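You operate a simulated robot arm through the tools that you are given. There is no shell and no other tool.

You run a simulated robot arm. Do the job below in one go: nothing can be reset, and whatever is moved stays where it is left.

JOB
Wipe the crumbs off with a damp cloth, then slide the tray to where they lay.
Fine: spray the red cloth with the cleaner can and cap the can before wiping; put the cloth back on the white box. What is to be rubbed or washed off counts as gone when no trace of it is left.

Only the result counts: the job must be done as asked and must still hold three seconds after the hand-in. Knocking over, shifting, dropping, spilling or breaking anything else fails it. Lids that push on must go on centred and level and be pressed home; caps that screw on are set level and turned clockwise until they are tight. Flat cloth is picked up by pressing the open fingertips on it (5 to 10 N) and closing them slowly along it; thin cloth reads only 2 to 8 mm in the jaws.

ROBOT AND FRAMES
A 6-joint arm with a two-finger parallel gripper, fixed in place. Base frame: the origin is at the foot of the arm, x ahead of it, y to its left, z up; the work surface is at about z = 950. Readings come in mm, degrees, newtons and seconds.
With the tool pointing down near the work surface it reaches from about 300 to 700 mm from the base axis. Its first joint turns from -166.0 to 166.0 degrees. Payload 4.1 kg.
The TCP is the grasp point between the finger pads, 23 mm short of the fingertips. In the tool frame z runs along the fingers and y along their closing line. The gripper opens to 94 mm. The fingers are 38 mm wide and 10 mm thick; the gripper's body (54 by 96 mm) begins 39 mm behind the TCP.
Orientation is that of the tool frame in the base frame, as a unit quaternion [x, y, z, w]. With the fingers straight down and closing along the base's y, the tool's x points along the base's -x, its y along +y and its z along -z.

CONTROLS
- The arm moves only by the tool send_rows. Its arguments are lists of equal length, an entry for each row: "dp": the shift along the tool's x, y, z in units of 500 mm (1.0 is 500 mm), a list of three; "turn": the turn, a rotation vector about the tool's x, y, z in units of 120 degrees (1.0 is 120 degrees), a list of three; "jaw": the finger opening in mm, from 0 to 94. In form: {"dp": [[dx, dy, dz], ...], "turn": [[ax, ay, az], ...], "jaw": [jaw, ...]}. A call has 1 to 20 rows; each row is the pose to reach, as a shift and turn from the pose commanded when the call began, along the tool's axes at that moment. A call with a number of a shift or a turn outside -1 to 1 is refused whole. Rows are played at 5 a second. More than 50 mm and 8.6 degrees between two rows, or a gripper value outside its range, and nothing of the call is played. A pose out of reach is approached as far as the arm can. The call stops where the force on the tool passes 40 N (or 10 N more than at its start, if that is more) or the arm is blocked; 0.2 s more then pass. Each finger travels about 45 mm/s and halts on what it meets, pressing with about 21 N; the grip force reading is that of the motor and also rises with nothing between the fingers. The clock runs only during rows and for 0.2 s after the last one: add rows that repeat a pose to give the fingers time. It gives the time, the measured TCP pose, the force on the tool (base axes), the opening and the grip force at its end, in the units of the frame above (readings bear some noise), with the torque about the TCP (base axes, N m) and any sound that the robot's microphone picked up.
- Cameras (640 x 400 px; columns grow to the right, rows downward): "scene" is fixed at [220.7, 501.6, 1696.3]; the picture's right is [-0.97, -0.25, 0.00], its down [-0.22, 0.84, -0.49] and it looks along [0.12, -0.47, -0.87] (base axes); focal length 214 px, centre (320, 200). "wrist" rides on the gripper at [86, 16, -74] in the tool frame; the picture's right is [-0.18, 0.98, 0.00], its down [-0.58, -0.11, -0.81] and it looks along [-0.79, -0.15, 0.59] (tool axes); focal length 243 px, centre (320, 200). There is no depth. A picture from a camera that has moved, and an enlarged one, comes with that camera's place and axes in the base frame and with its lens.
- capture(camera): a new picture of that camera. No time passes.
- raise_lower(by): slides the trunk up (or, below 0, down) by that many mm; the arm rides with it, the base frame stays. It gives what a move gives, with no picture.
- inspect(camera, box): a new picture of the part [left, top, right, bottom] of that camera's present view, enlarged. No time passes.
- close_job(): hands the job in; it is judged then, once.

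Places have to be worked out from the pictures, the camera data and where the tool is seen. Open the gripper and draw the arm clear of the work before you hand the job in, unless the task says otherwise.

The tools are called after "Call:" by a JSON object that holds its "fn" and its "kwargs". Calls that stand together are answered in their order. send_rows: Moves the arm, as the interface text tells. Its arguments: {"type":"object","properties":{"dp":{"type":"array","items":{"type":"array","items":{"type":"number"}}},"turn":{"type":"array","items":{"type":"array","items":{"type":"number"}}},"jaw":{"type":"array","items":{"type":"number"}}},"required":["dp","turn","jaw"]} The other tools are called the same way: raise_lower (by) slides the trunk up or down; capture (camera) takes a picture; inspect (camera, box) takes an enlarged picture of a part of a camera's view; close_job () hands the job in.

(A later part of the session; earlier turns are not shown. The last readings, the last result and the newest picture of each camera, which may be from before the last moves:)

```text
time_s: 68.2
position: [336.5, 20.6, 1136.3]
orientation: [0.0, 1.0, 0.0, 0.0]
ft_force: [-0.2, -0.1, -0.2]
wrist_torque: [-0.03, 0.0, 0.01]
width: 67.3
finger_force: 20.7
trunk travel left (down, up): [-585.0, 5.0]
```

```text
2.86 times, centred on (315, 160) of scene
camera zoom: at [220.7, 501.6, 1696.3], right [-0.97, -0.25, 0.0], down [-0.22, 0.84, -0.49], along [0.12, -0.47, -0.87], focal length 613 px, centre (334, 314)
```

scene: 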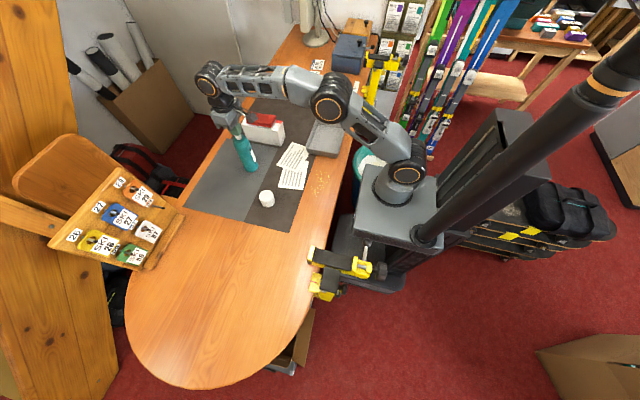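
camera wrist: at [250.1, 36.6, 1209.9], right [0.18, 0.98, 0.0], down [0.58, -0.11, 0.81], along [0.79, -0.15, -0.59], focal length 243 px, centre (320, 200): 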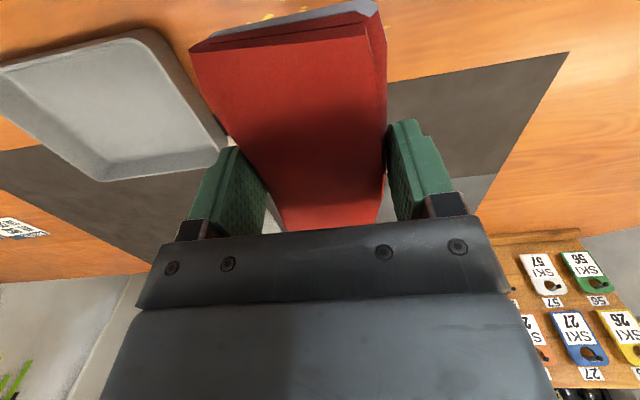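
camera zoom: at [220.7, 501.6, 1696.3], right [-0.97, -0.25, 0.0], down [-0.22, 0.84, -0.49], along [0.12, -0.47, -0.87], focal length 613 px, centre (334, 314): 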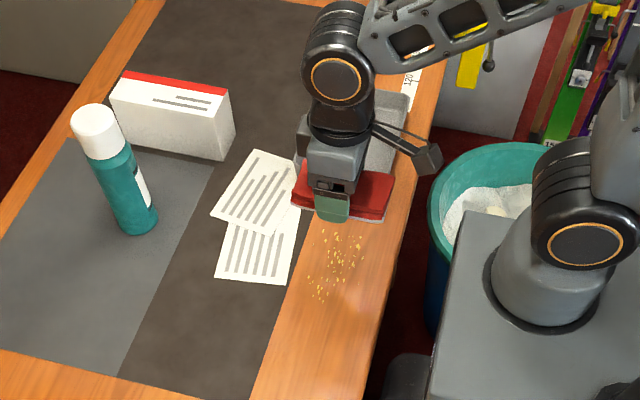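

The pad is clear of everything. I zoom in on the crumbs, the paper edges and the table edge to plan the wipe.

Call:
{"fn": "inspect", "kwargs": {"camera": "scene", "box": [295, 150, 355, 205]}}

Call:
{"fn": "inspect", "kwargs": {"camera": "scene", "box": [270, 120, 370, 220]}}

```text
7.27 times, centred on (325, 178) of scene
camera zoom: at [220.7, 501.6, 1696.3], right [-0.97, -0.25, 0.0], down [-0.22, 0.84, -0.49], along [0.12, -0.47, -0.87], focal length 1560 px, centre (284, 364)
```

zoom: 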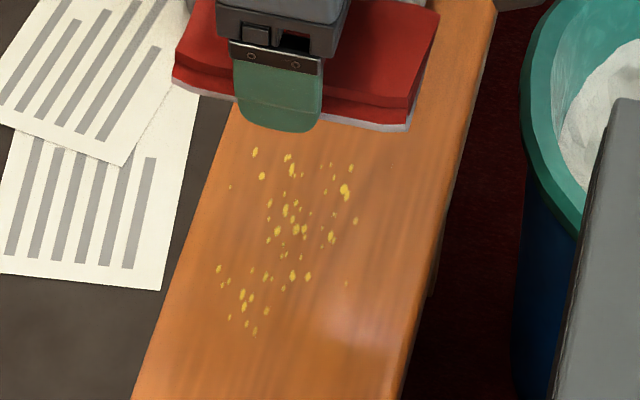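

```text
4.00 times, centred on (320, 170) of scene
camera zoom: at [220.7, 501.6, 1696.3], right [-0.97, -0.25, 0.0], down [-0.22, 0.84, -0.49], along [0.12, -0.47, -0.87], focal length 858 px, centre (320, 320)
```

zoom: 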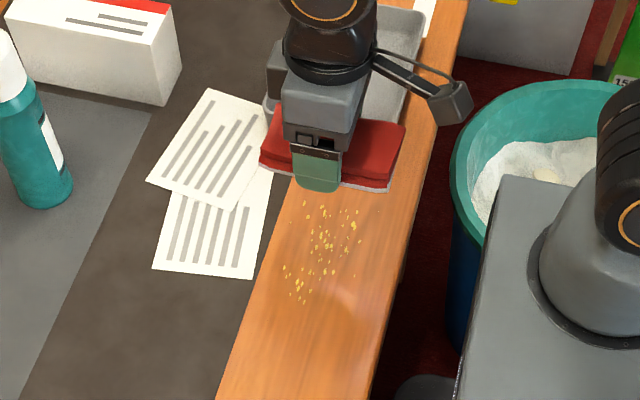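

Crumbs span about x 298–386 and y -51…80. The nearest paper corner is at x ≈ 403 and the table edge at x ≈ 260. I lower the pad over the middle of the crumbs to just above the table.

Call:
{"fn": "send_rows", "kwargs": {"dp": [[-0.003, 0, 0.06], [-0.006, 0, 0.12], [-0.006, 0, 0.18], [-0.006, 0, 0.24], [-0.006, 0, 0.28], [-0.006, 0, 0.302], [-0.006, 0, 0.302]], "turn": [[0, 0, 0], [0, 0, 0], [0, 0, 0], [0, 0, 0], [0, 0, 0], [0, 0, 0], [0, 0, 0]], "jaw": [50, 50, 50, 50, 50, 50, 50]}}

Call:
{"fn": "inspect", "kwargs": {"camera": "scene", "box": [270, 120, 370, 220]}}

Call:
{"fn": "capture", "kwargs": {"camera": "wrist"}}

```text
time_s: 69.8
position: [339.6, 18.6, 985.7]
orientation: [-0.001, 1.0, 0.0, 0.0]
ft_force: [0.5, -0.2, 0.1]
wrist_torque: [-0.03, 0.01, -0.02]
width: 67.3
finger_force: 21.1
trunk travel left (down, up): [-585.0, 5.0]
```

```text
4.00 times, centred on (320, 170) of scene
camera zoom: at [220.7, 501.6, 1696.3], right [-0.97, -0.25, 0.0], down [-0.22, 0.84, -0.49], along [0.12, -0.47, -0.87], focal length 858 px, centre (320, 320)
```

zoom: 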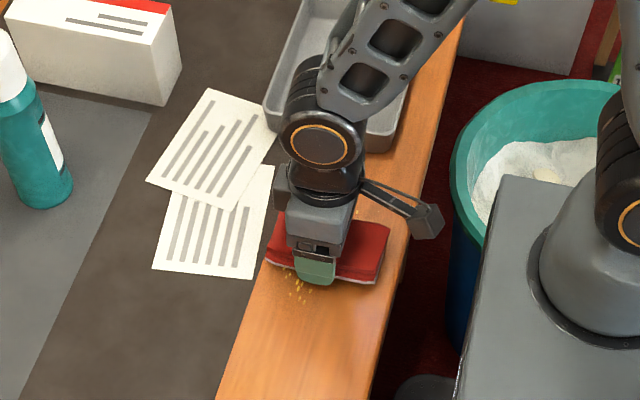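

```text
taken
camera wrist: at [252.7, 35.6, 1058.7], right [0.18, 0.98, 0.0], down [0.58, -0.11, 0.81], along [0.79, -0.15, -0.59], focal length 243 px, centre (320, 200)
```

wrist: 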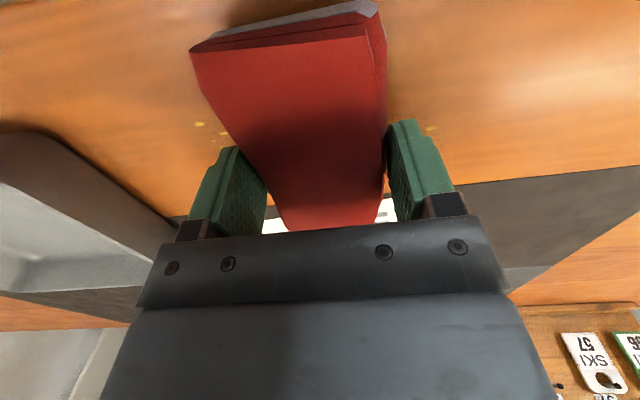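

There is a small but clear gap between the pad's far end and the papers. I shift 4 mm toward the table edge and lower in 1 mm steps to contact.

Call:
{"fn": "send_rows", "kwargs": {"dp": [[0.004, 0, 0.004], [0.008, 0, 0.008], [0.008, 0, 0.012], [0.008, 0, 0.014], [0.008, 0, 0.014]], "turn": [[0, 0, 0], [0, 0, 0], [0, 0, 0], [0, 0, 0], [0, 0, 0]], "jaw": [50, 50, 50, 50, 50]}}

Call:
{"fn": "send_rows", "kwargs": {"dp": [[0, 0, 0.001], [0, 0, 0.002], [0, 0, 0.002]], "turn": [[0, 0, 0], [0, 0, 0], [0, 0, 0]], "jaw": [50, 50, 50]}}

```text
time_s: 71.0
position: [334.6, 20.0, 978.9]
orientation: [0.0, 1.0, 0.0, 0.0]
ft_force: [0.3, -0.2, -0.3]
wrist_torque: [0.05, 0.0, 0.0]
width: 67.4
finger_force: 20.9
trunk travel left (down, up): [-585.0, 5.0]
```

```text
time_s: 71.8
position: [335.0, 20.1, 977.9]
orientation: [0.0, 1.0, 0.001, 0.0]
ft_force: [0.9, 0.0, 1.6]
wrist_torque: [-0.05, -0.05, -0.03]
width: 67.2
finger_force: 20.6
trunk travel left (down, up): [-585.0, 5.0]
```

Contact begins at z ≈ 977.5. I press slightly more to get a rubbing force of about 7 N.

Call:
{"fn": "send_rows", "kwargs": {"dp": [[0, 0, 0.001], [0, 0, 0.001]], "turn": [[0, 0, 0], [0, 0, 0]], "jaw": [50, 50]}}

```text
time_s: 72.4
position: [334.7, 19.5, 977.7]
orientation: [0.0, 1.0, 0.0, 0.001]
ft_force: [1.8, 0.1, 14.3]
wrist_torque: [-0.04, 0.24, -0.01]
width: 67.3
finger_force: 20.8
trunk travel left (down, up): [-585.0, 5.0]
```

The pad presses at 14 N, so I ease off a little and begin rubbing along y across the crumbs.

Call:
{"fn": "send_rows", "kwargs": {"dp": [[0, 0.01, -0.0006], [0, 0.035, -0.0006], [0, 0.06, -0.0006], [0, 0.085, -0.0006], [0, 0.11, -0.0006], [0, 0.13, -0.0006], [0, 0.105, -0.0006], [0, 0.08, -0.0006], [0, 0.055, -0.0006], [0, 0.03, -0.0006], [0, 0.005, -0.0006], [0, -0.02, -0.0006], [0, -0.045, -0.0006], [0, -0.07, -0.0006], [0, -0.095, -0.0006], [0, -0.12, -0.0006], [0, -0.145, -0.0006], [0, -0.155, -0.0006]], "turn": [[0, 0, 0], [0, 0, 0], [0, 0, 0], [0, 0, 0], [0, 0, 0], [0, 0, 0], [0, 0, 0], [0, 0, 0], [0, 0, 0], [0, 0, 0], [0, 0, 0], [0, 0, 0], [0, 0, 0], [0, 0, 0], [0, 0, 0], [0, 0, 0], [0, 0, 0], [0, 0, 0]], "jaw": [50, 50, 50, 50, 50, 50, 50, 50, 50, 50, 50, 50, 50, 50, 50, 50, 50, 50]}}

Call:
{"fn": "inspect", "kwargs": {"camera": "scene", "box": [280, 120, 360, 210]}}

```text
time_s: 76.2
position: [334.6, -58.1, 978.3]
orientation: [0.0, 1.0, 0.0, 0.0]
ft_force: [0.2, 0.3, -0.4]
wrist_torque: [0.03, 0.03, 0.02]
width: 67.7
finger_force: 20.8
trunk travel left (down, up): [-585.0, 5.0]
```

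```text
4.44 times, centred on (320, 165) of scene
camera zoom: at [220.7, 501.6, 1696.3], right [-0.97, -0.25, 0.0], down [-0.22, 0.84, -0.49], along [0.12, -0.47, -0.87], focal length 953 px, centre (320, 356)
```

zoom: 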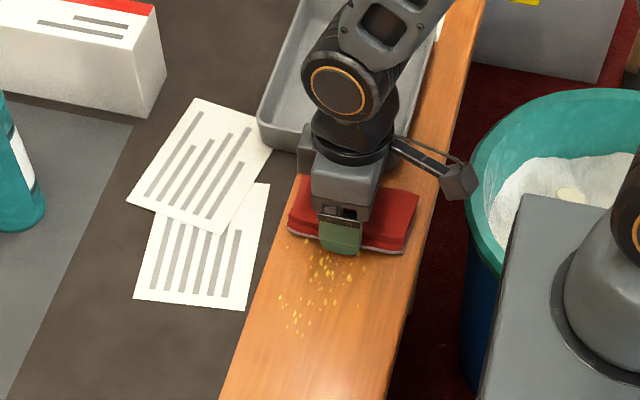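

The rub lost contact, and some crumbs are only fainter. I lower in 0.3 mm steps at this end to restore pressure.

Call:
{"fn": "send_rows", "kwargs": {"dp": [[0, 0, 0.0006], [0, 0, 0.0006]], "turn": [[0, 0, 0], [0, 0, 0]], "jaw": [50, 50]}}

Call:
{"fn": "send_rows", "kwargs": {"dp": [[0, 0, 0.0006], [0, 0, 0.0006]], "turn": [[0, 0, 0], [0, 0, 0]], "jaw": [50, 50]}}

```text
time_s: 76.8
position: [335.4, -56.7, 978.1]
orientation: [0.001, 1.0, 0.0, 0.001]
ft_force: [-0.9, 0.5, 5.0]
wrist_torque: [0.05, 0.14, 0.02]
width: 67.3
finger_force: 20.9
trunk travel left (down, up): [-585.0, 5.0]
```

```text
time_s: 77.4
position: [334.9, -57.5, 977.9]
orientation: [0.001, 1.0, -0.001, 0.0]
ft_force: [-1.9, -0.1, 15.2]
wrist_torque: [0.02, 0.32, 0.02]
width: 67.2
finger_force: 21.0
trunk travel left (down, up): [-585.0, 5.0]
```

Now 15 N. I sweep back along y at this height and look again.

Call:
{"fn": "send_rows", "kwargs": {"dp": [[0, 0.01, 0], [0, 0.035, 0], [0, 0.06, 0], [0, 0.085, 0], [0, 0.11, 0], [0, 0.135, 0], [0, 0.16, 0], [0, 0.185, 0], [0, 0.21, 0], [0, 0.235, 0], [0, 0.26, 0], [0, 0.285, 0]], "turn": [[0, 0, 0], [0, 0, 0], [0, 0, 0], [0, 0, 0], [0, 0, 0], [0, 0, 0], [0, 0, 0], [0, 0, 0], [0, 0, 0], [0, 0, 0], [0, 0, 0], [0, 0, 0]], "jaw": [50, 50, 50, 50, 50, 50, 50, 50, 50, 50, 50, 50]}}

Call:
{"fn": "inspect", "kwargs": {"camera": "scene", "box": [280, 120, 360, 220]}}

```text
time_s: 80.0
position: [334.8, 85.6, 977.5]
orientation: [0.001, 1.0, 0.001, 0.0]
ft_force: [-0.4, -2.6, 7.7]
wrist_torque: [0.04, 0.09, 0.11]
width: 67.1
finger_force: 21.4
trunk travel left (down, up): [-585.0, 5.0]
```

```text
4.00 times, centred on (320, 170) of scene
camera zoom: at [220.7, 501.6, 1696.3], right [-0.97, -0.25, 0.0], down [-0.22, 0.84, -0.49], along [0.12, -0.47, -0.87], focal length 858 px, centre (320, 320)
```

zoom: 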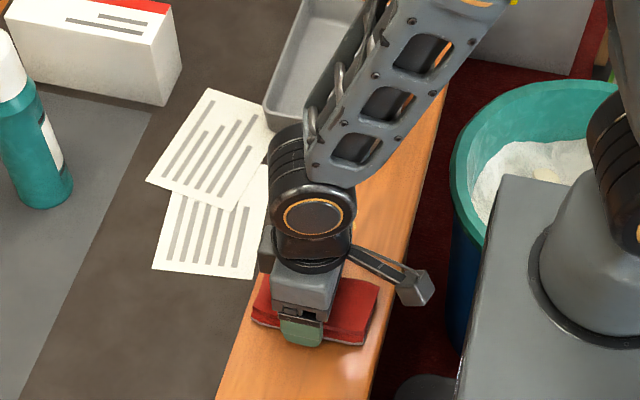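

Force was about 8 N while sliding, which is good. I sweep back to the other end at the same height.

Call:
{"fn": "send_rows", "kwargs": {"dp": [[0, -0.01, 0], [0, -0.035, 0], [0, -0.06, 0], [0, -0.085, 0], [0, -0.11, 0], [0, -0.135, 0], [0, -0.16, 0], [0, -0.185, 0], [0, -0.21, 0], [0, -0.235, 0], [0, -0.26, 0], [0, -0.285, 0]], "turn": [[0, 0, 0], [0, 0, 0], [0, 0, 0], [0, 0, 0], [0, 0, 0], [0, 0, 0], [0, 0, 0], [0, 0, 0], [0, 0, 0], [0, 0, 0], [0, 0, 0], [0, 0, 0]], "jaw": [50, 50, 50, 50, 50, 50, 50, 50, 50, 50, 50, 50]}}

Call:
{"fn": "inspect", "kwargs": {"camera": "scene", "box": [280, 120, 360, 220]}}

Call:
{"fn": "inspect", "kwargs": {"camera": "scene", "box": [295, 160, 355, 210]}}

```text
time_s: 82.6
position: [333.7, -59.1, 976.5]
orientation: [0.0, 1.0, 0.0, -0.001]
ft_force: [0.4, 3.4, 9.3]
wrist_torque: [0.08, -0.09, 0.01]
width: 67.3
finger_force: 21.4
trunk travel left (down, up): [-585.0, 5.0]
```

```text
4.00 times, centred on (320, 170) of scene
camera zoom: at [220.7, 501.6, 1696.3], right [-0.97, -0.25, 0.0], down [-0.22, 0.84, -0.49], along [0.12, -0.47, -0.87], focal length 858 px, centre (320, 320)
```

zoom: 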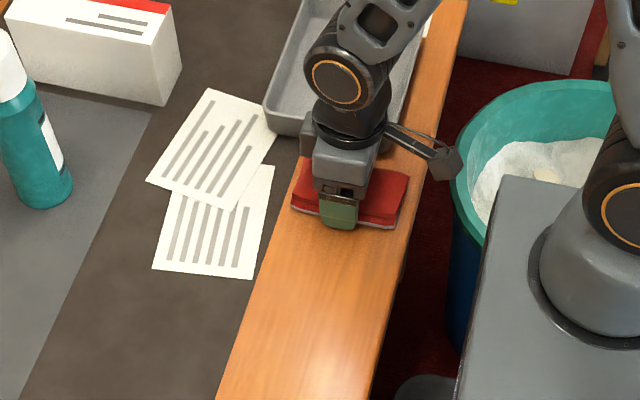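

```text
8.00 times, centred on (325, 185) of scene
camera zoom: at [220.7, 501.6, 1696.3], right [-0.97, -0.25, 0.0], down [-0.22, 0.84, -0.49], along [0.12, -0.47, -0.87], focal length 1716 px, centre (280, 320)
```

zoom: 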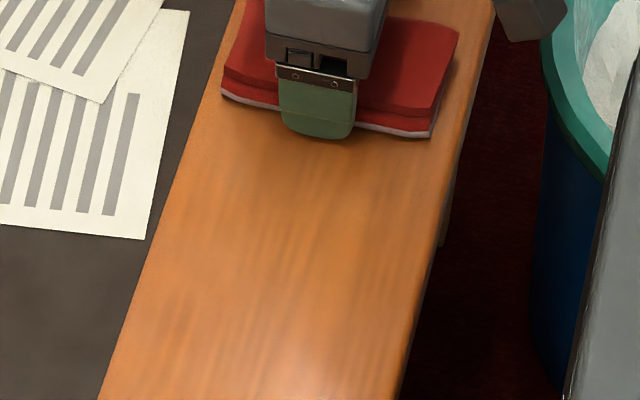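

All visible crumbs are gone. I lift the pad to look at the area under it.

Call:
{"fn": "send_rows", "kwargs": {"dp": [[0, 0, -0.02], [0, 0, -0.08], [0, 0, -0.16], [0, 0, -0.24], [0, 0, -0.32], [0, -0.04, -0.32], [0, -0.1, -0.32], [0, -0.16, -0.32], [0, -0.16, -0.32]], "turn": [[0, 0, 0], [0, 0, 0], [0, 0, 0], [0, 0, 0], [0, 0, 0], [0, 0, 0], [0, 0, 0], [0, 0, 0], [0, 0, 0]], "jaw": [50, 50, 50, 50, 50, 50, 50, 50, 50]}}

Call:
{"fn": "inspect", "kwargs": {"camera": "scene", "box": [280, 140, 360, 210]}}

Call:
{"fn": "inspect", "kwargs": {"camera": "scene", "box": [230, 90, 400, 230]}}

Call:
{"fn": "capture", "kwargs": {"camera": "wrist"}}

```text
time_s: 84.6
position: [334.5, -138.2, 1137.2]
orientation: [0.0, 1.0, 0.0, 0.0]
ft_force: [0.1, -0.7, -0.3]
wrist_torque: [0.0, 0.0, -0.03]
width: 67.3
finger_force: 20.9
trunk travel left (down, up): [-585.0, 5.0]
```

```text
5.71 times, centred on (320, 175) of scene
camera zoom: at [220.7, 501.6, 1696.3], right [-0.97, -0.25, 0.0], down [-0.22, 0.84, -0.49], along [0.12, -0.47, -0.87], focal length 1226 px, centre (320, 343)
```

zoom: 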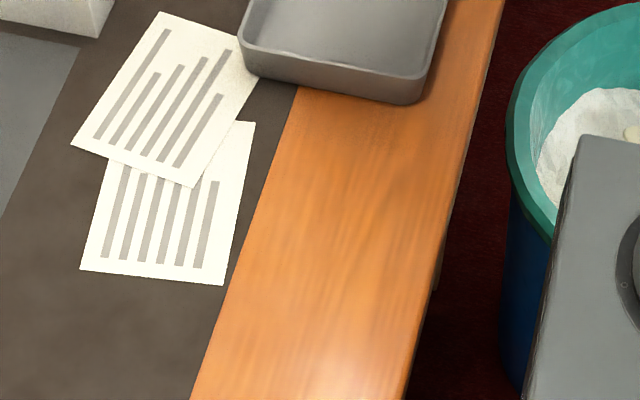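

```text
2.86 times, centred on (315, 160) of scene
camera zoom: at [220.7, 501.6, 1696.3], right [-0.97, -0.25, 0.0], down [-0.22, 0.84, -0.49], along [0.12, -0.47, -0.87], focal length 613 px, centre (334, 314)
```

zoom: 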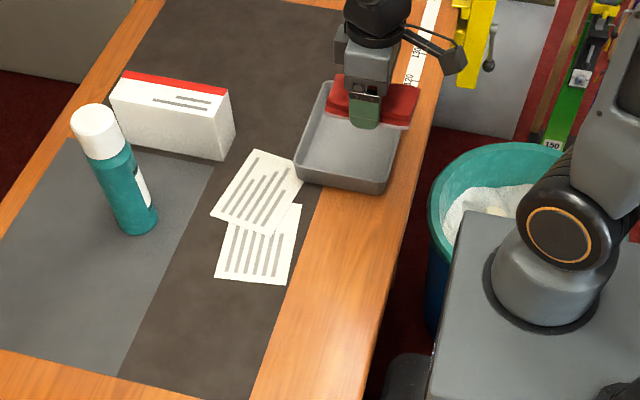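

```text
taken
camera wrist: at [248.8, -121.4, 1210.7], right [0.18, 0.98, 0.0], down [0.58, -0.11, 0.81], along [0.79, -0.15, -0.59], focal length 243 px, centre (320, 200)
```

wrist: 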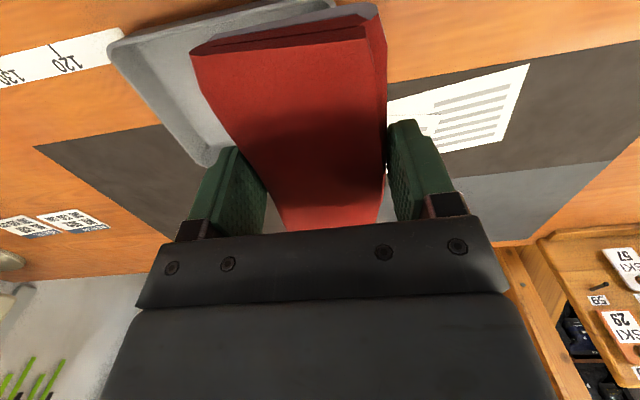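

The crumb area looks clean. I zoom in hard to check for faint traces.

Call:
{"fn": "inspect", "kwargs": {"camera": "scene", "box": [308, 155, 340, 180]}}

Call:
{"fn": "inspect", "kwargs": {"camera": "scene", "box": [300, 175, 335, 200]}}

Call:
{"fn": "inspect", "kwargs": {"camera": "scene", "box": [225, 125, 262, 175]}}

```text
16.00 times, centred on (324, 168) of scene
camera zoom: at [220.7, 501.6, 1696.3], right [-0.97, -0.25, 0.0], down [-0.22, 0.84, -0.49], along [0.12, -0.47, -0.87], focal length 3432 px, centre (256, 720)
```

zoom: 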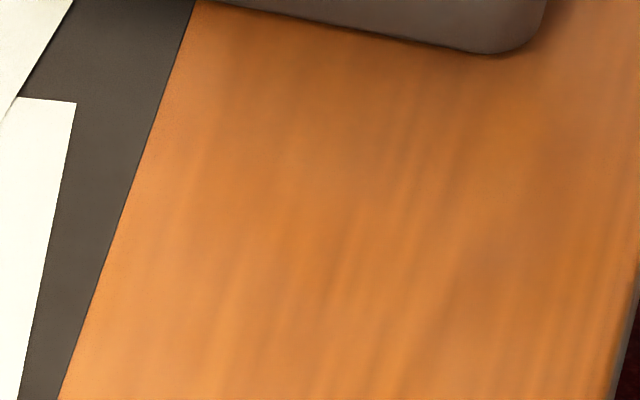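

```text
16.00 times, centred on (318, 188) of scene
camera zoom: at [220.7, 501.6, 1696.3], right [-0.97, -0.25, 0.0], down [-0.22, 0.84, -0.49], along [0.12, -0.47, -0.87], focal length 3432 px, centre (360, 400)
```

zoom: 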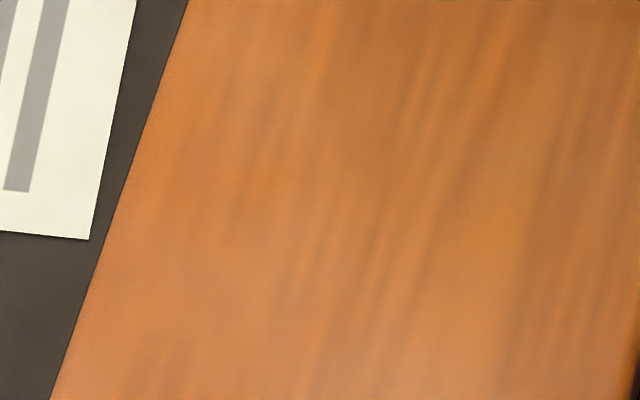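

```text
8.00 times, centred on (244, 150) of scene
camera zoom: at [220.7, 501.6, 1696.3], right [-0.97, -0.25, 0.0], down [-0.22, 0.84, -0.49], along [0.12, -0.47, -0.87], focal length 1716 px, centre (932, 600)
```

zoom: 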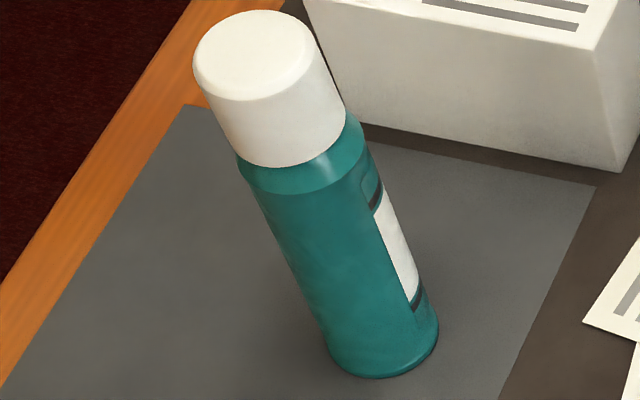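

The table is clean to the pixel. The capped can deserves a closer check too, so I zoom in on the cap with the view unobstructed.

Call:
{"fn": "inspect", "kwargs": {"camera": "scene", "box": [228, 122, 254, 150]}}

Call:
{"fn": "inspect", "kwargs": {"camera": "scene", "box": [220, 115, 270, 180]}}

```text
14.29 times, centred on (241, 136) of scene
camera zoom: at [220.7, 501.6, 1696.3], right [-0.97, -0.25, 0.0], down [-0.22, 0.84, -0.49], along [0.12, -0.47, -0.87], focal length 3064 px, centre (1449, 1114)
```

zoom: 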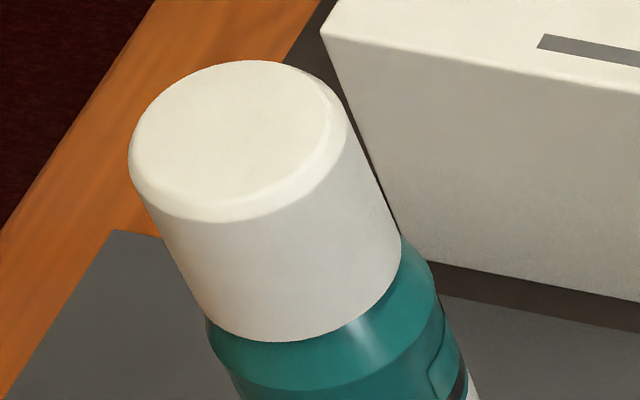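

```text
6.15 times, centred on (245, 148) of scene
camera zoom: at [220.7, 501.6, 1696.3], right [-0.97, -0.25, 0.0], down [-0.22, 0.84, -0.49], along [0.12, -0.47, -0.87], focal length 1320 px, centre (782, 523)
```

zoom: 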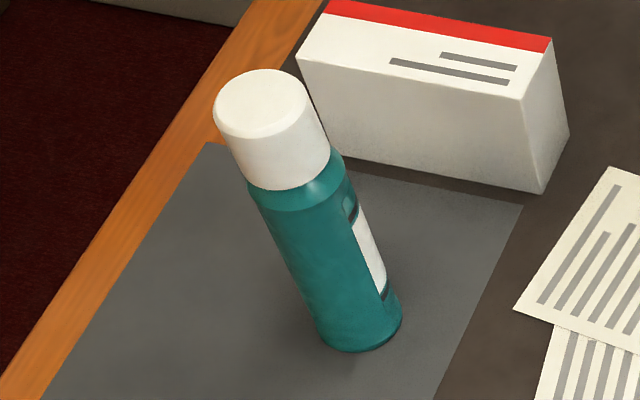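

The cap sits level and centred to about a millimetre. I carry the cloth back over the white box, to the pose where I picked it up.

Call:
{"fn": "send_rows", "kwargs": {"dp": [[-0.0808, -0.0071, 0], [-0.1616, -0.0143, 0], [-0.2424, -0.0214, 0], [-0.3232, -0.0285, 0], [-0.404, -0.0356, 0], [-0.4848, -0.0428, 0], [-0.5656, -0.0499, 0], [-0.6464, -0.057, 0], [-0.6464, -0.057, 0.04], [-0.6464, -0.057, 0.08], [-0.6464, -0.057, 0.108], [-0.6464, -0.057, 0.108]], "turn": [[0, 0, 0], [0, 0, 0], [0, 0, 0], [0, 0, 0], [0, 0, 0], [0, 0, 0], [0, 0, 0], [0, 0, 0], [0, 0, 0], [0, 0, 0], [0, 0, 0], [0, 0, 0]], "jaw": [50, 50, 50, 50, 50, 50, 50, 50, 50, 50, 50, 50]}}

Call:
{"fn": "inspect", "kwargs": {"camera": "scene", "box": [225, 85, 305, 160]}}

Call:
{"fn": "capture", "kwargs": {"camera": "wrist"}}

```text
time_s: 87.2
position: [656.5, -167.6, 1083.3]
orientation: [0.0, 1.0, 0.0, 0.0]
ft_force: [-0.4, 0.6, -1.0]
wrist_torque: [0.03, 0.0, -0.01]
width: 67.1
finger_force: 21.1
trunk travel left (down, up): [-585.0, 5.0]
```

```text
5.33 times, centred on (265, 122) of scene
camera zoom: at [220.7, 501.6, 1696.3], right [-0.97, -0.25, 0.0], down [-0.22, 0.84, -0.49], along [0.12, -0.47, -0.87], focal length 1144 px, centre (613, 613)
```

zoom: 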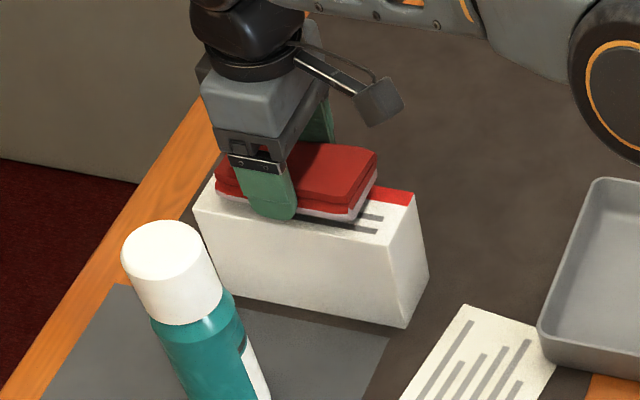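

```text
taken
camera wrist: at [571.1, -150.3, 1156.4], right [0.18, 0.98, 0.0], down [0.58, -0.11, 0.81], along [0.79, -0.15, -0.59], focal length 243 px, centre (320, 200)
```

wrist: 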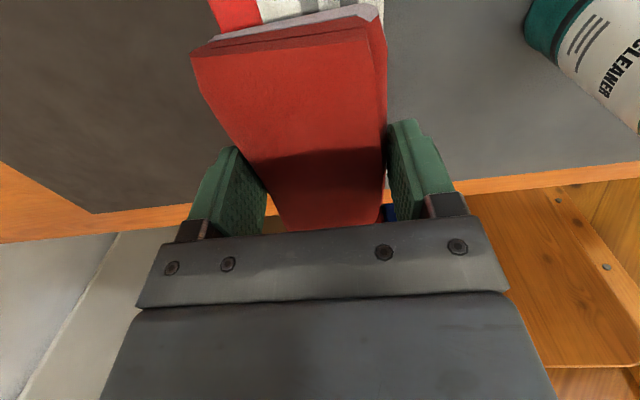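

The pad is about 10 mm above the box and aligned with it. I lower it gently to contact.

Call:
{"fn": "send_rows", "kwargs": {"dp": [[0, 0, 0.005], [0, 0, 0.01], [0, 0, 0.015], [0, 0, 0.018], [0, 0, 0.018]], "turn": [[0, 0, 0], [0, 0, 0], [0, 0, 0], [0, 0, 0], [0, 0, 0]], "jaw": [50, 50, 50, 50, 50]}}

Call:
{"fn": "send_rows", "kwargs": {"dp": [[0, 0, 0.001], [0, 0, 0.001]], "turn": [[0, 0, 0], [0, 0, 0]], "jaw": [50, 50]}}

Call:
{"fn": "send_rows", "kwargs": {"dp": [[0, 0, 0.001], [0, 0, 0.001]], "turn": [[0, 0, 0], [0, 0, 0]], "jaw": [50, 50]}}

```text
time_s: 88.4
position: [658.8, -166.8, 1074.4]
orientation: [0.001, 1.0, 0.0, 0.001]
ft_force: [0.1, 0.2, 1.1]
wrist_torque: [0.01, -0.02, -0.01]
width: 67.1
finger_force: 21.2
trunk travel left (down, up): [-585.0, 5.0]
```

```text
time_s: 89.0
position: [658.8, -166.4, 1075.0]
orientation: [0.0, 1.0, 0.0, 0.0]
ft_force: [0.3, -0.2, -0.4]
wrist_torque: [-0.05, 0.02, 0.02]
width: 67.4
finger_force: 20.8
trunk travel left (down, up): [-585.0, 5.0]
```

```text
time_s: 89.6
position: [658.5, -166.1, 1073.6]
orientation: [0.0, 1.0, 0.0, -0.001]
ft_force: [0.2, -0.5, 0.3]
wrist_torque: [-0.01, 0.01, 0.0]
width: 67.3
finger_force: 21.2
trunk travel left (down, up): [-585.0, 5.0]
```

No contact yet at z ≈ 1073.6. I continue in half-millimetre steps.

Call:
{"fn": "send_rows", "kwargs": {"dp": [[0, 0, 0.001], [0, 0, 0.001]], "turn": [[0, 0, 0], [0, 0, 0]], "jaw": [50, 50]}}

Call:
{"fn": "send_rows", "kwargs": {"dp": [[0, 0, 0.001], [0, 0, 0.001]], "turn": [[0, 0, 0], [0, 0, 0]], "jaw": [50, 50]}}

```text
time_s: 90.2
position: [658.8, -166.6, 1071.2]
orientation: [0.0, 1.0, 0.0, 0.0]
ft_force: [-0.6, 0.0, -0.4]
wrist_torque: [-0.02, -0.03, -0.02]
width: 67.5
finger_force: 20.5
trunk travel left (down, up): [-585.0, 5.0]
```

```text
time_s: 90.8
position: [658.4, -167.0, 1071.2]
orientation: [0.0, 1.0, 0.0, 0.0]
ft_force: [0.5, -0.4, 0.3]
wrist_torque: [-0.04, -0.07, 0.03]
width: 67.3
finger_force: 20.6
trunk travel left (down, up): [-585.0, 5.0]
```

Still free of load. I go on, one half-millimetre at a time.

Call:
{"fn": "send_rows", "kwargs": {"dp": [[0, 0, 0.001], [0, 0, 0.001]], "turn": [[0, 0, 0], [0, 0, 0]], "jaw": [50, 50]}}

Call:
{"fn": "send_rows", "kwargs": {"dp": [[0, 0, 0.001], [0, 0, 0.001]], "turn": [[0, 0, 0], [0, 0, 0]], "jaw": [50, 50]}}

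```text
time_s: 91.4
position: [658.3, -166.5, 1072.1]
orientation: [0.0, 1.0, 0.0, 0.0]
ft_force: [2.5, -1.0, 4.4]
wrist_torque: [-0.02, 0.0, 0.03]
width: 67.4
finger_force: 20.9
trunk travel left (down, up): [-585.0, 5.0]
```

```text
time_s: 92.0
position: [658.7, -166.6, 1072.0]
orientation: [0.0, 1.0, -0.001, 0.001]
ft_force: [1.6, 0.1, 8.4]
wrist_torque: [-0.02, 0.03, -0.03]
width: 67.5
finger_force: 21.6
trunk travel left (down, up): [-585.0, 5.0]
```

The pad rests on the box with 8 N. I ease off slightly and open the jaws.

Call:
{"fn": "send_rows", "kwargs": {"dp": [[0, 0, -0.0014], [0, 0, -0.0014], [0, 0, -0.0014], [0, 0, -0.0014], [0, 0, -0.0014], [0, 0, -0.0014]], "turn": [[0, 0, 0], [0, 0, 0], [0, 0, 0], [0, 0, 0], [0, 0, 0], [0, 0, 0]], "jaw": [60, 68, 74, 82, 92, 92]}}

Call:
{"fn": "inspect", "kwargs": {"camera": "scene", "box": [225, 85, 305, 160]}}

Call:
{"fn": "capture", "kwargs": {"camera": "wrist"}}

```text
time_s: 93.4
position: [658.2, -166.6, 1071.5]
orientation: [0.0, 1.0, 0.0, 0.0]
ft_force: [0.4, 0.6, -0.1]
wrist_torque: [-0.03, -0.01, 0.0]
width: 92.1
finger_force: 0.1
trunk travel left (down, up): [-585.0, 5.0]
```

```text
5.33 times, centred on (265, 122) of scene
camera zoom: at [220.7, 501.6, 1696.3], right [-0.97, -0.25, 0.0], down [-0.22, 0.84, -0.49], along [0.12, -0.47, -0.87], focal length 1144 px, centre (613, 613)
```

zoom: 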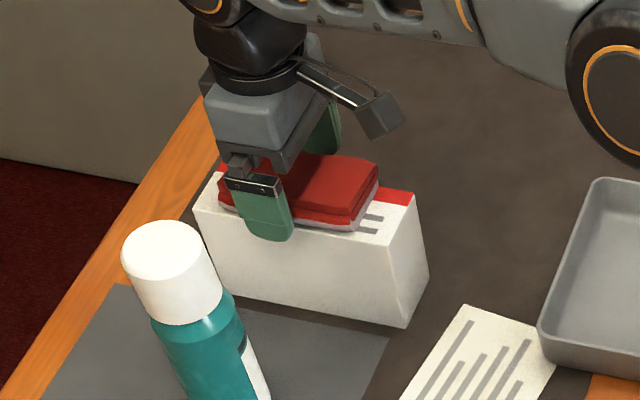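

```text
taken
camera wrist: at [571.9, -150.1, 1145.3], right [0.18, 0.98, 0.0], down [0.58, -0.11, 0.81], along [0.79, -0.15, -0.59], focal length 243 px, centre (320, 200)
```

wrist: 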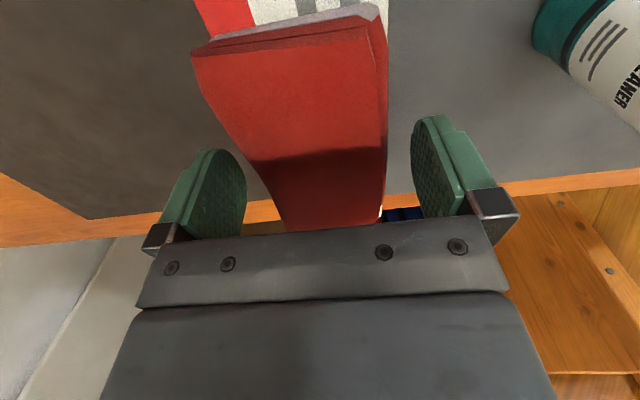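

The cloth lies back on the box where it was. I rise straight up and move over the tray area with the camera tilted down to measure tray, papers and table edge.

Call:
{"fn": "send_rows", "kwargs": {"dp": [[0, 0, -0.06], [0, 0, -0.14], [0.0656, 0.0212, -0.162], [0.1312, 0.0424, -0.184], [0.1968, 0.0636, -0.206], [0.2624, 0.0848, -0.228], [0.328, 0.106, -0.25], [0.3936, 0.1272, -0.272], [0.4592, 0.1484, -0.294], [0.5248, 0.1696, -0.316], [0.5904, 0.1908, -0.338], [0.656, 0.212, -0.36], [0.656, 0.212, -0.36]], "turn": [[0, 0, 0], [0, 0, 0], [0, 0.033, 0], [0, 0.066, 0], [0, 0.1, 0], [0, 0.133, 0], [0, 0.166, 0], [0, 0.2, 0], [0, 0.233, 0], [0, 0.266, 0], [0, 0.3, 0], [0, 0.333, 0], [0, 0.333, 0]], "jaw": [92, 92, 92, 92, 92, 92, 92, 92, 92, 92, 92, 92, 92]}}

Call:
{"fn": "capture", "kwargs": {"camera": "wrist"}}

Call:
{"fn": "capture", "kwargs": {"camera": "scene"}}

```text
time_s: 96.2
position: [328.9, -61.5, 1253.3]
orientation: [0.0, 0.94, 0.0, -0.342]
ft_force: [0.5, -0.4, 0.9]
wrist_torque: [0.0, 0.0, 0.04]
width: 91.9
finger_force: 0.1
trunk travel left (down, up): [-585.0, 5.0]
```

```text
taken
camera wrist: at [311.1, -44.1, 1364.3], right [0.14, 0.98, -0.12], down [0.96, -0.11, 0.24], along [0.23, -0.15, -0.96], focal length 243 px, centre (320, 200)
```

wrist: 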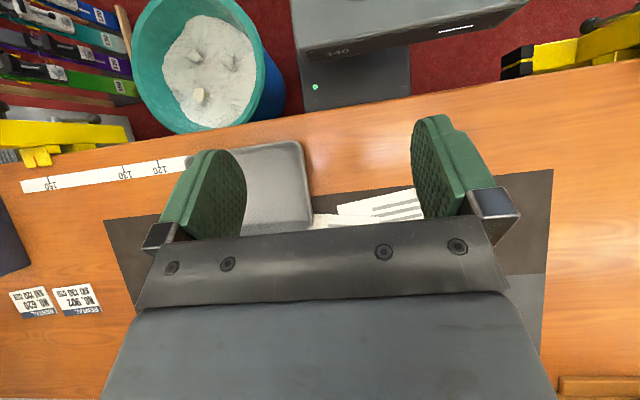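

```text
taken
```

scene: 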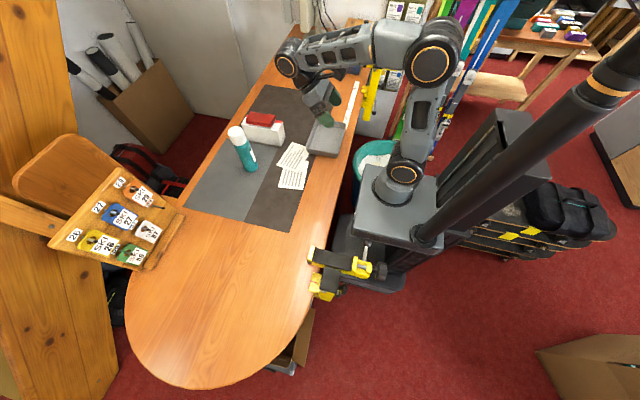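

The fingers hide part of the tray. I shift so the tray falls in the gap between the fingers.

Call:
{"fn": "send_rows", "kwargs": {"dp": [[-0.027, -0.065, -0.0225], [-0.0535, -0.13, -0.045], [-0.08, -0.195, -0.0675], [-0.107, -0.26, -0.09], [-0.107, -0.26, -0.09]], "turn": [[0, 0, 0], [0, 0, 0], [0, 0, 0], [0, 0, 0], [0, 0, 0]], "jaw": [94, 94, 94, 94, 94]}}

Call:
{"fn": "capture", "kwargs": {"camera": "wrist"}}

Call:
{"fn": "inspect", "kwargs": {"camera": "wrist", "box": [230, 60, 430, 220]}}

```text
time_s: 97.4
position: [399.0, -191.5, 1252.7]
orientation: [0.0, 0.94, 0.001, -0.342]
ft_force: [0.1, 0.2, -0.2]
wrist_torque: [0.0, -0.01, -0.02]
width: 93.9
finger_force: 0.1
trunk travel left (down, up): [-585.0, 5.0]
```

```text
taken
camera wrist: at [381.3, -175.3, 1363.5], right [0.14, 0.98, -0.12], down [0.96, -0.11, 0.24], along [0.23, -0.15, -0.96], focal length 243 px, centre (320, 200)
```

wrist: 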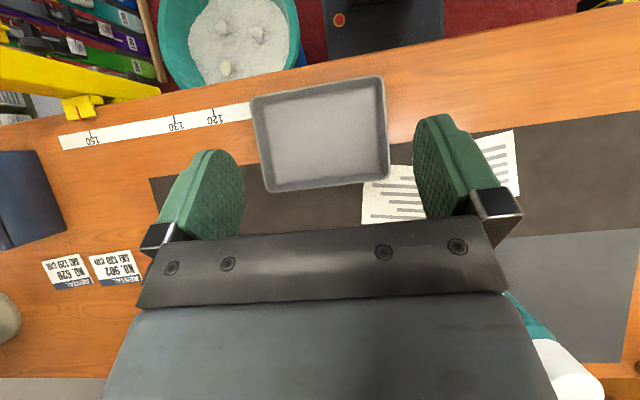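

```text
2.50 times, centred on (330, 140) of wrist
camera zoom: at [381.3, -175.3, 1363.5], right [0.14, 0.98, -0.12], down [0.96, -0.11, 0.24], along [0.23, -0.15, -0.96], focal length 606 px, centre (295, 350)
```

zoom: 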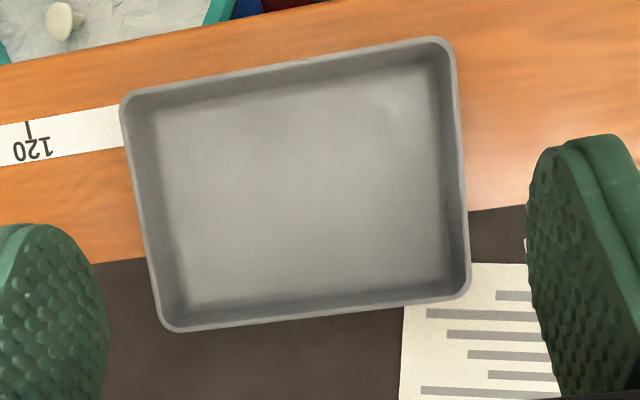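

From above, the tray rim spans x 305–449 and y -316…-122, centre (377, -219), and one paper corner lies under the tray's near corner. I'll lift the +y wall a little while moving so the paper isn't dragged. First I go over that wall with the tool vertical again.

Call:
{"fn": "send_rows", "kwargs": {"dp": [[-0.0263, 0.0166, 0.0399], [-0.0526, 0.0333, 0.0799], [-0.0789, 0.0499, 0.1198], [-0.1052, 0.0665, 0.1597], [-0.1315, 0.0831, 0.1996], [-0.1578, 0.0998, 0.2396], [-0.1841, 0.1164, 0.2795], [-0.2104, 0.133, 0.3194], [-0.2104, 0.133, 0.3194]], "turn": [[0, -0.0416, 0], [0, -0.0833, 0], [0, -0.1249, 0], [0, -0.1665, 0], [0, -0.2081, 0], [0, -0.2498, 0], [0, -0.2914, 0], [0, -0.333, 0], [0, -0.333, 0]], "jaw": [85, 75, 65, 55, 50, 50, 50, 50, 50]}}

Call:
{"fn": "capture", "kwargs": {"camera": "wrist"}}

Call:
{"fn": "inspect", "kwargs": {"camera": "scene", "box": [280, 100, 370, 190]}}

```text
time_s: 99.4
position: [378.5, -124.0, 1061.6]
orientation: [0.0, 1.0, 0.0, 0.001]
ft_force: [0.3, -0.3, 0.1]
wrist_torque: [0.01, -0.04, 0.05]
width: 49.7
finger_force: 0.0
trunk travel left (down, up): [-585.0, 5.0]
```

```text
taken
camera wrist: at [291.9, -107.1, 1135.1], right [0.18, 0.98, 0.0], down [0.58, -0.11, 0.81], along [0.79, -0.15, -0.59], focal length 243 px, centre (320, 200)
```

wrist: 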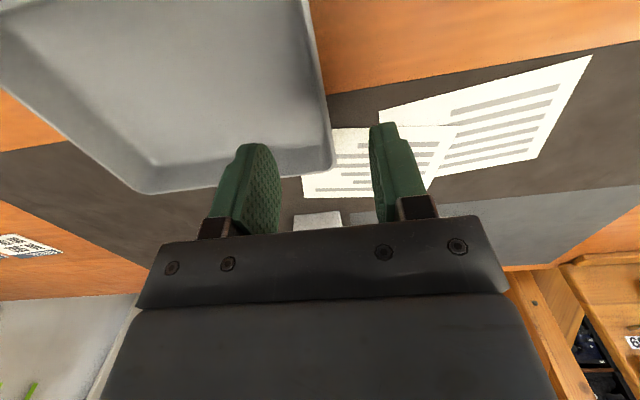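

```text
4.44 times, centred on (325, 145) of scene
camera zoom: at [220.7, 501.6, 1696.3], right [-0.97, -0.25, 0.0], down [-0.22, 0.84, -0.49], along [0.12, -0.47, -0.87], focal length 953 px, centre (298, 444)
```

zoom: 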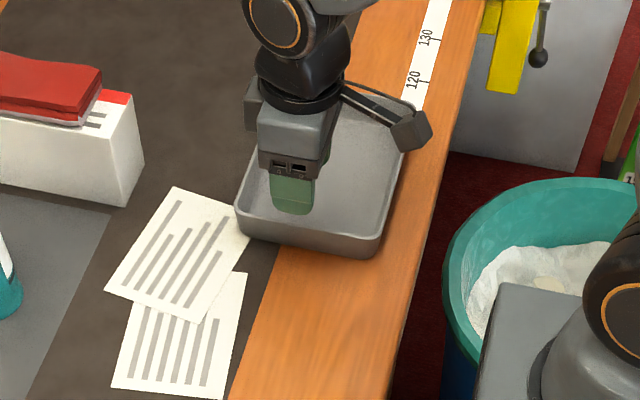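

The wall's outer edge is at y ≈ -123, midway between the fingers. I lower so one finger goes inside the tray and one outside, with the tips about 6 mm above its floor.

Call:
{"fn": "send_rows", "kwargs": {"dp": [[0, -0.003, 0.05], [0, -0.003, 0.1], [0, -0.003, 0.14], [0, -0.003, 0.157], [0, -0.003, 0.157]], "turn": [[0, 0, 0], [0, 0, 0], [0, 0, 0], [0, 0, 0], [0, 0, 0]], "jaw": [50, 50, 50, 50, 50]}}

Call:
{"fn": "capture", "kwargs": {"camera": "wrist"}}

Call:
{"fn": "inspect", "kwargs": {"camera": "scene", "box": [290, 110, 350, 170]}}

```text
time_s: 100.6
position: [378.6, -126.5, 983.3]
orientation: [0.0, 1.0, 0.0, 0.0]
ft_force: [-0.3, 0.7, -0.5]
wrist_torque: [-0.01, 0.02, -0.01]
width: 50.2
finger_force: 0.1
trunk travel left (down, up): [-585.0, 5.0]
```

```text
taken
camera wrist: at [291.9, -109.2, 1056.7], right [0.18, 0.98, 0.0], down [0.58, -0.11, 0.81], along [0.79, -0.15, -0.59], focal length 243 px, centre (320, 200)
```

wrist: 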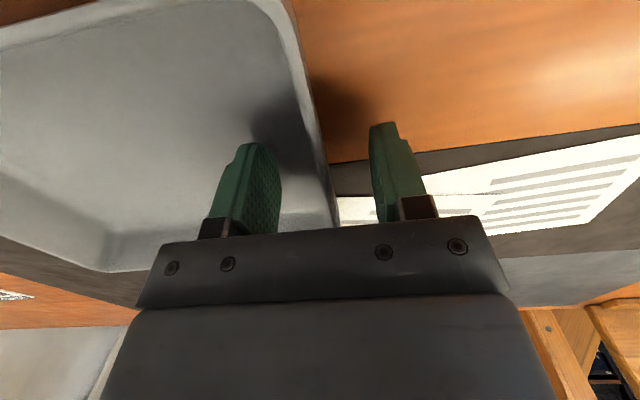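

```text
6.67 times, centred on (320, 140) of scene
camera zoom: at [220.7, 501.6, 1696.3], right [-0.97, -0.25, 0.0], down [-0.22, 0.84, -0.49], along [0.12, -0.47, -0.87], focal length 1430 px, centre (320, 600)
```

zoom: 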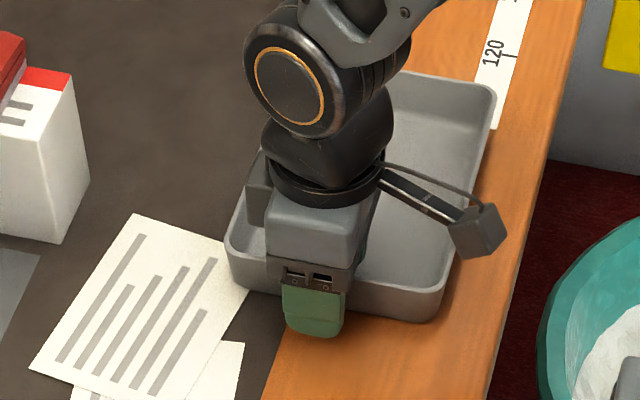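

The wall is between the fingers. I close slowly onto it.

Call:
{"fn": "send_rows", "kwargs": {"dp": [[0, 0, 0], [0, 0, 0], [0, 0, 0], [0, 0, 0], [0, 0, 0], [0, 0, 0], [0, 0, 0], [0, 0, 0], [0, 0, 0]], "turn": [[0, 0, 0], [0, 0, 0], [0, 0, 0], [0, 0, 0], [0, 0, 0], [0, 0, 0], [0, 0, 0], [0, 0, 0], [0, 0, 0]], "jaw": [42, 34, 26, 19, 13, 8, 4, 0, 0]}}

Call:
{"fn": "capture", "kwargs": {"camera": "wrist"}}

```text
time_s: 102.6
position: [378.7, -126.1, 983.6]
orientation: [0.0, 1.0, 0.0, -0.001]
ft_force: [0.7, 0.4, 3.2]
wrist_torque: [-0.59, 0.06, 0.28]
width: 6.3
finger_force: 21.0
trunk travel left (down, up): [-585.0, 5.0]
```

```text
taken
camera wrist: at [292.0, -109.2, 1056.9], right [0.18, 0.98, 0.0], down [0.58, -0.11, 0.81], along [0.79, -0.15, -0.59], focal length 243 px, centre (320, 200)
```

wrist: 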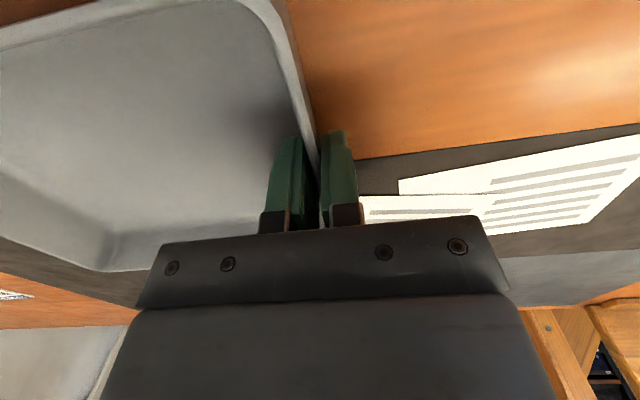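

The wall is gripped at 6.3 mm. I lift this side 6 mm with a matching small tilt, so the tray pivots on its far edge and clears the paper.

Call:
{"fn": "send_rows", "kwargs": {"dp": [[0, 0, -0.003], [0, 0, -0.006], [0, 0, -0.009], [0, 0, -0.012], [0, 0, -0.012]], "turn": [[-0.0039, 0, 0], [-0.0078, 0, 0], [-0.0116, 0, 0], [-0.0155, 0, 0], [-0.0155, 0, 0]], "jaw": [0, 0, 0, 0, 0]}}

Call:
{"fn": "capture", "kwargs": {"camera": "wrist"}}

Call:
{"fn": "inspect", "kwargs": {"camera": "scene", "box": [285, 105, 355, 175]}}

```text
time_s: 103.8
position: [379.4, -125.5, 988.9]
orientation: [0.0, 1.0, 0.017, 0.0]
ft_force: [0.2, -0.5, 1.9]
wrist_torque: [-0.63, -0.08, 0.24]
width: 6.0
finger_force: 20.5
trunk travel left (down, up): [-585.0, 5.0]
```

```text
taken
camera wrist: at [291.6, -111.3, 1063.6], right [0.18, 0.98, 0.03], down [0.58, -0.14, 0.8], along [0.79, -0.13, -0.6], focal length 243 px, centre (320, 200)
```

wrist: 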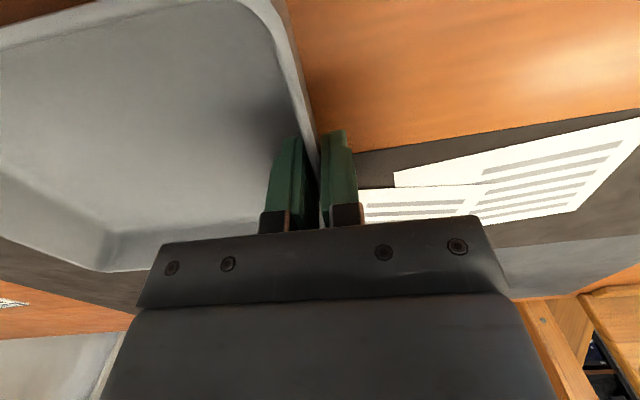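

```text
5.71 times, centred on (320, 140) of scene
camera zoom: at [220.7, 501.6, 1696.3], right [-0.97, -0.25, 0.0], down [-0.22, 0.84, -0.49], along [0.12, -0.47, -0.87], focal length 1226 px, centre (320, 543)
```

zoom: 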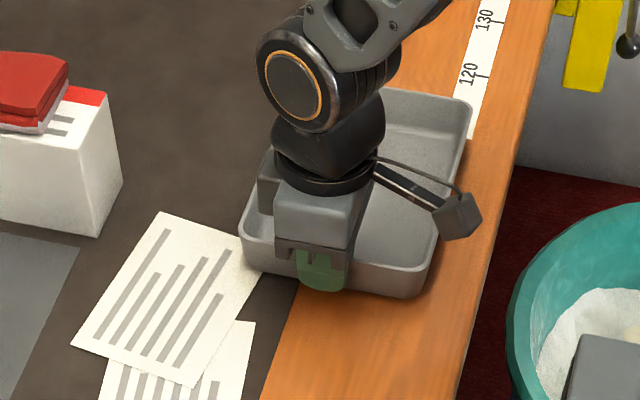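

The tray follows the gripper with its +y side raised. I move it 42 mm toward the table edge, away from the papers.

Call:
{"fn": "send_rows", "kwargs": {"dp": [[0.014, 0, 0], [0.028, 0, 0], [0.042, 0, 0], [0.056, 0, 0], [0.07, 0, 0], [0.084, 0, 0], [0.084, 0, 0]], "turn": [[0, 0, 0], [0, 0, 0], [0, 0, 0], [0, 0, 0], [0, 0, 0], [0, 0, 0], [0, 0, 0]], "jaw": [0, 0, 0, 0, 0, 0, 0]}}

Call:
{"fn": "capture", "kwargs": {"camera": "wrist"}}

Call:
{"fn": "inspect", "kwargs": {"camera": "scene", "box": [285, 105, 355, 175]}}

```text
time_s: 105.4
position: [337.2, -125.4, 990.0]
orientation: [0.001, 1.0, 0.016, 0.0]
ft_force: [-1.4, -0.7, 2.6]
wrist_torque: [-0.63, 0.05, -0.24]
width: 6.1
finger_force: 20.9
trunk travel left (down, up): [-585.0, 5.0]
```

```text
taken
camera wrist: at [249.8, -111.2, 1063.7], right [0.19, 0.98, 0.03], down [0.58, -0.14, 0.8], along [0.79, -0.13, -0.6], focal length 243 px, centre (320, 200)
```

wrist: 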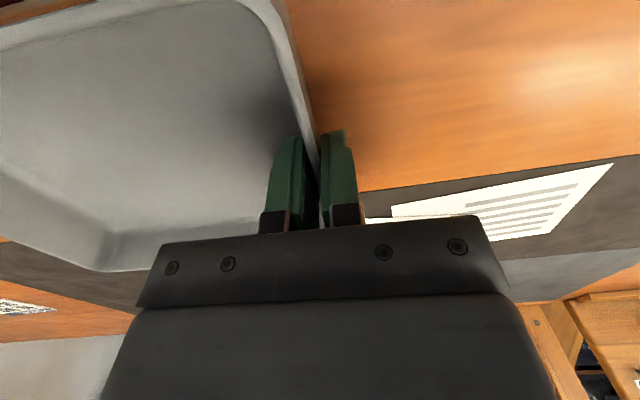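

```text
5.71 times, centred on (320, 140) of scene
camera zoom: at [220.7, 501.6, 1696.3], right [-0.97, -0.25, 0.0], down [-0.22, 0.84, -0.49], along [0.12, -0.47, -0.87], focal length 1226 px, centre (320, 543)
```

zoom: 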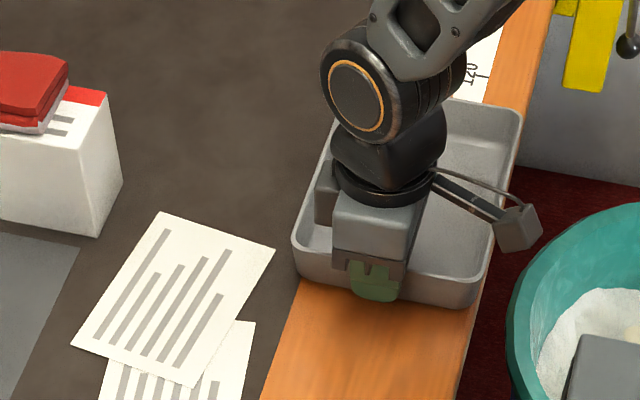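

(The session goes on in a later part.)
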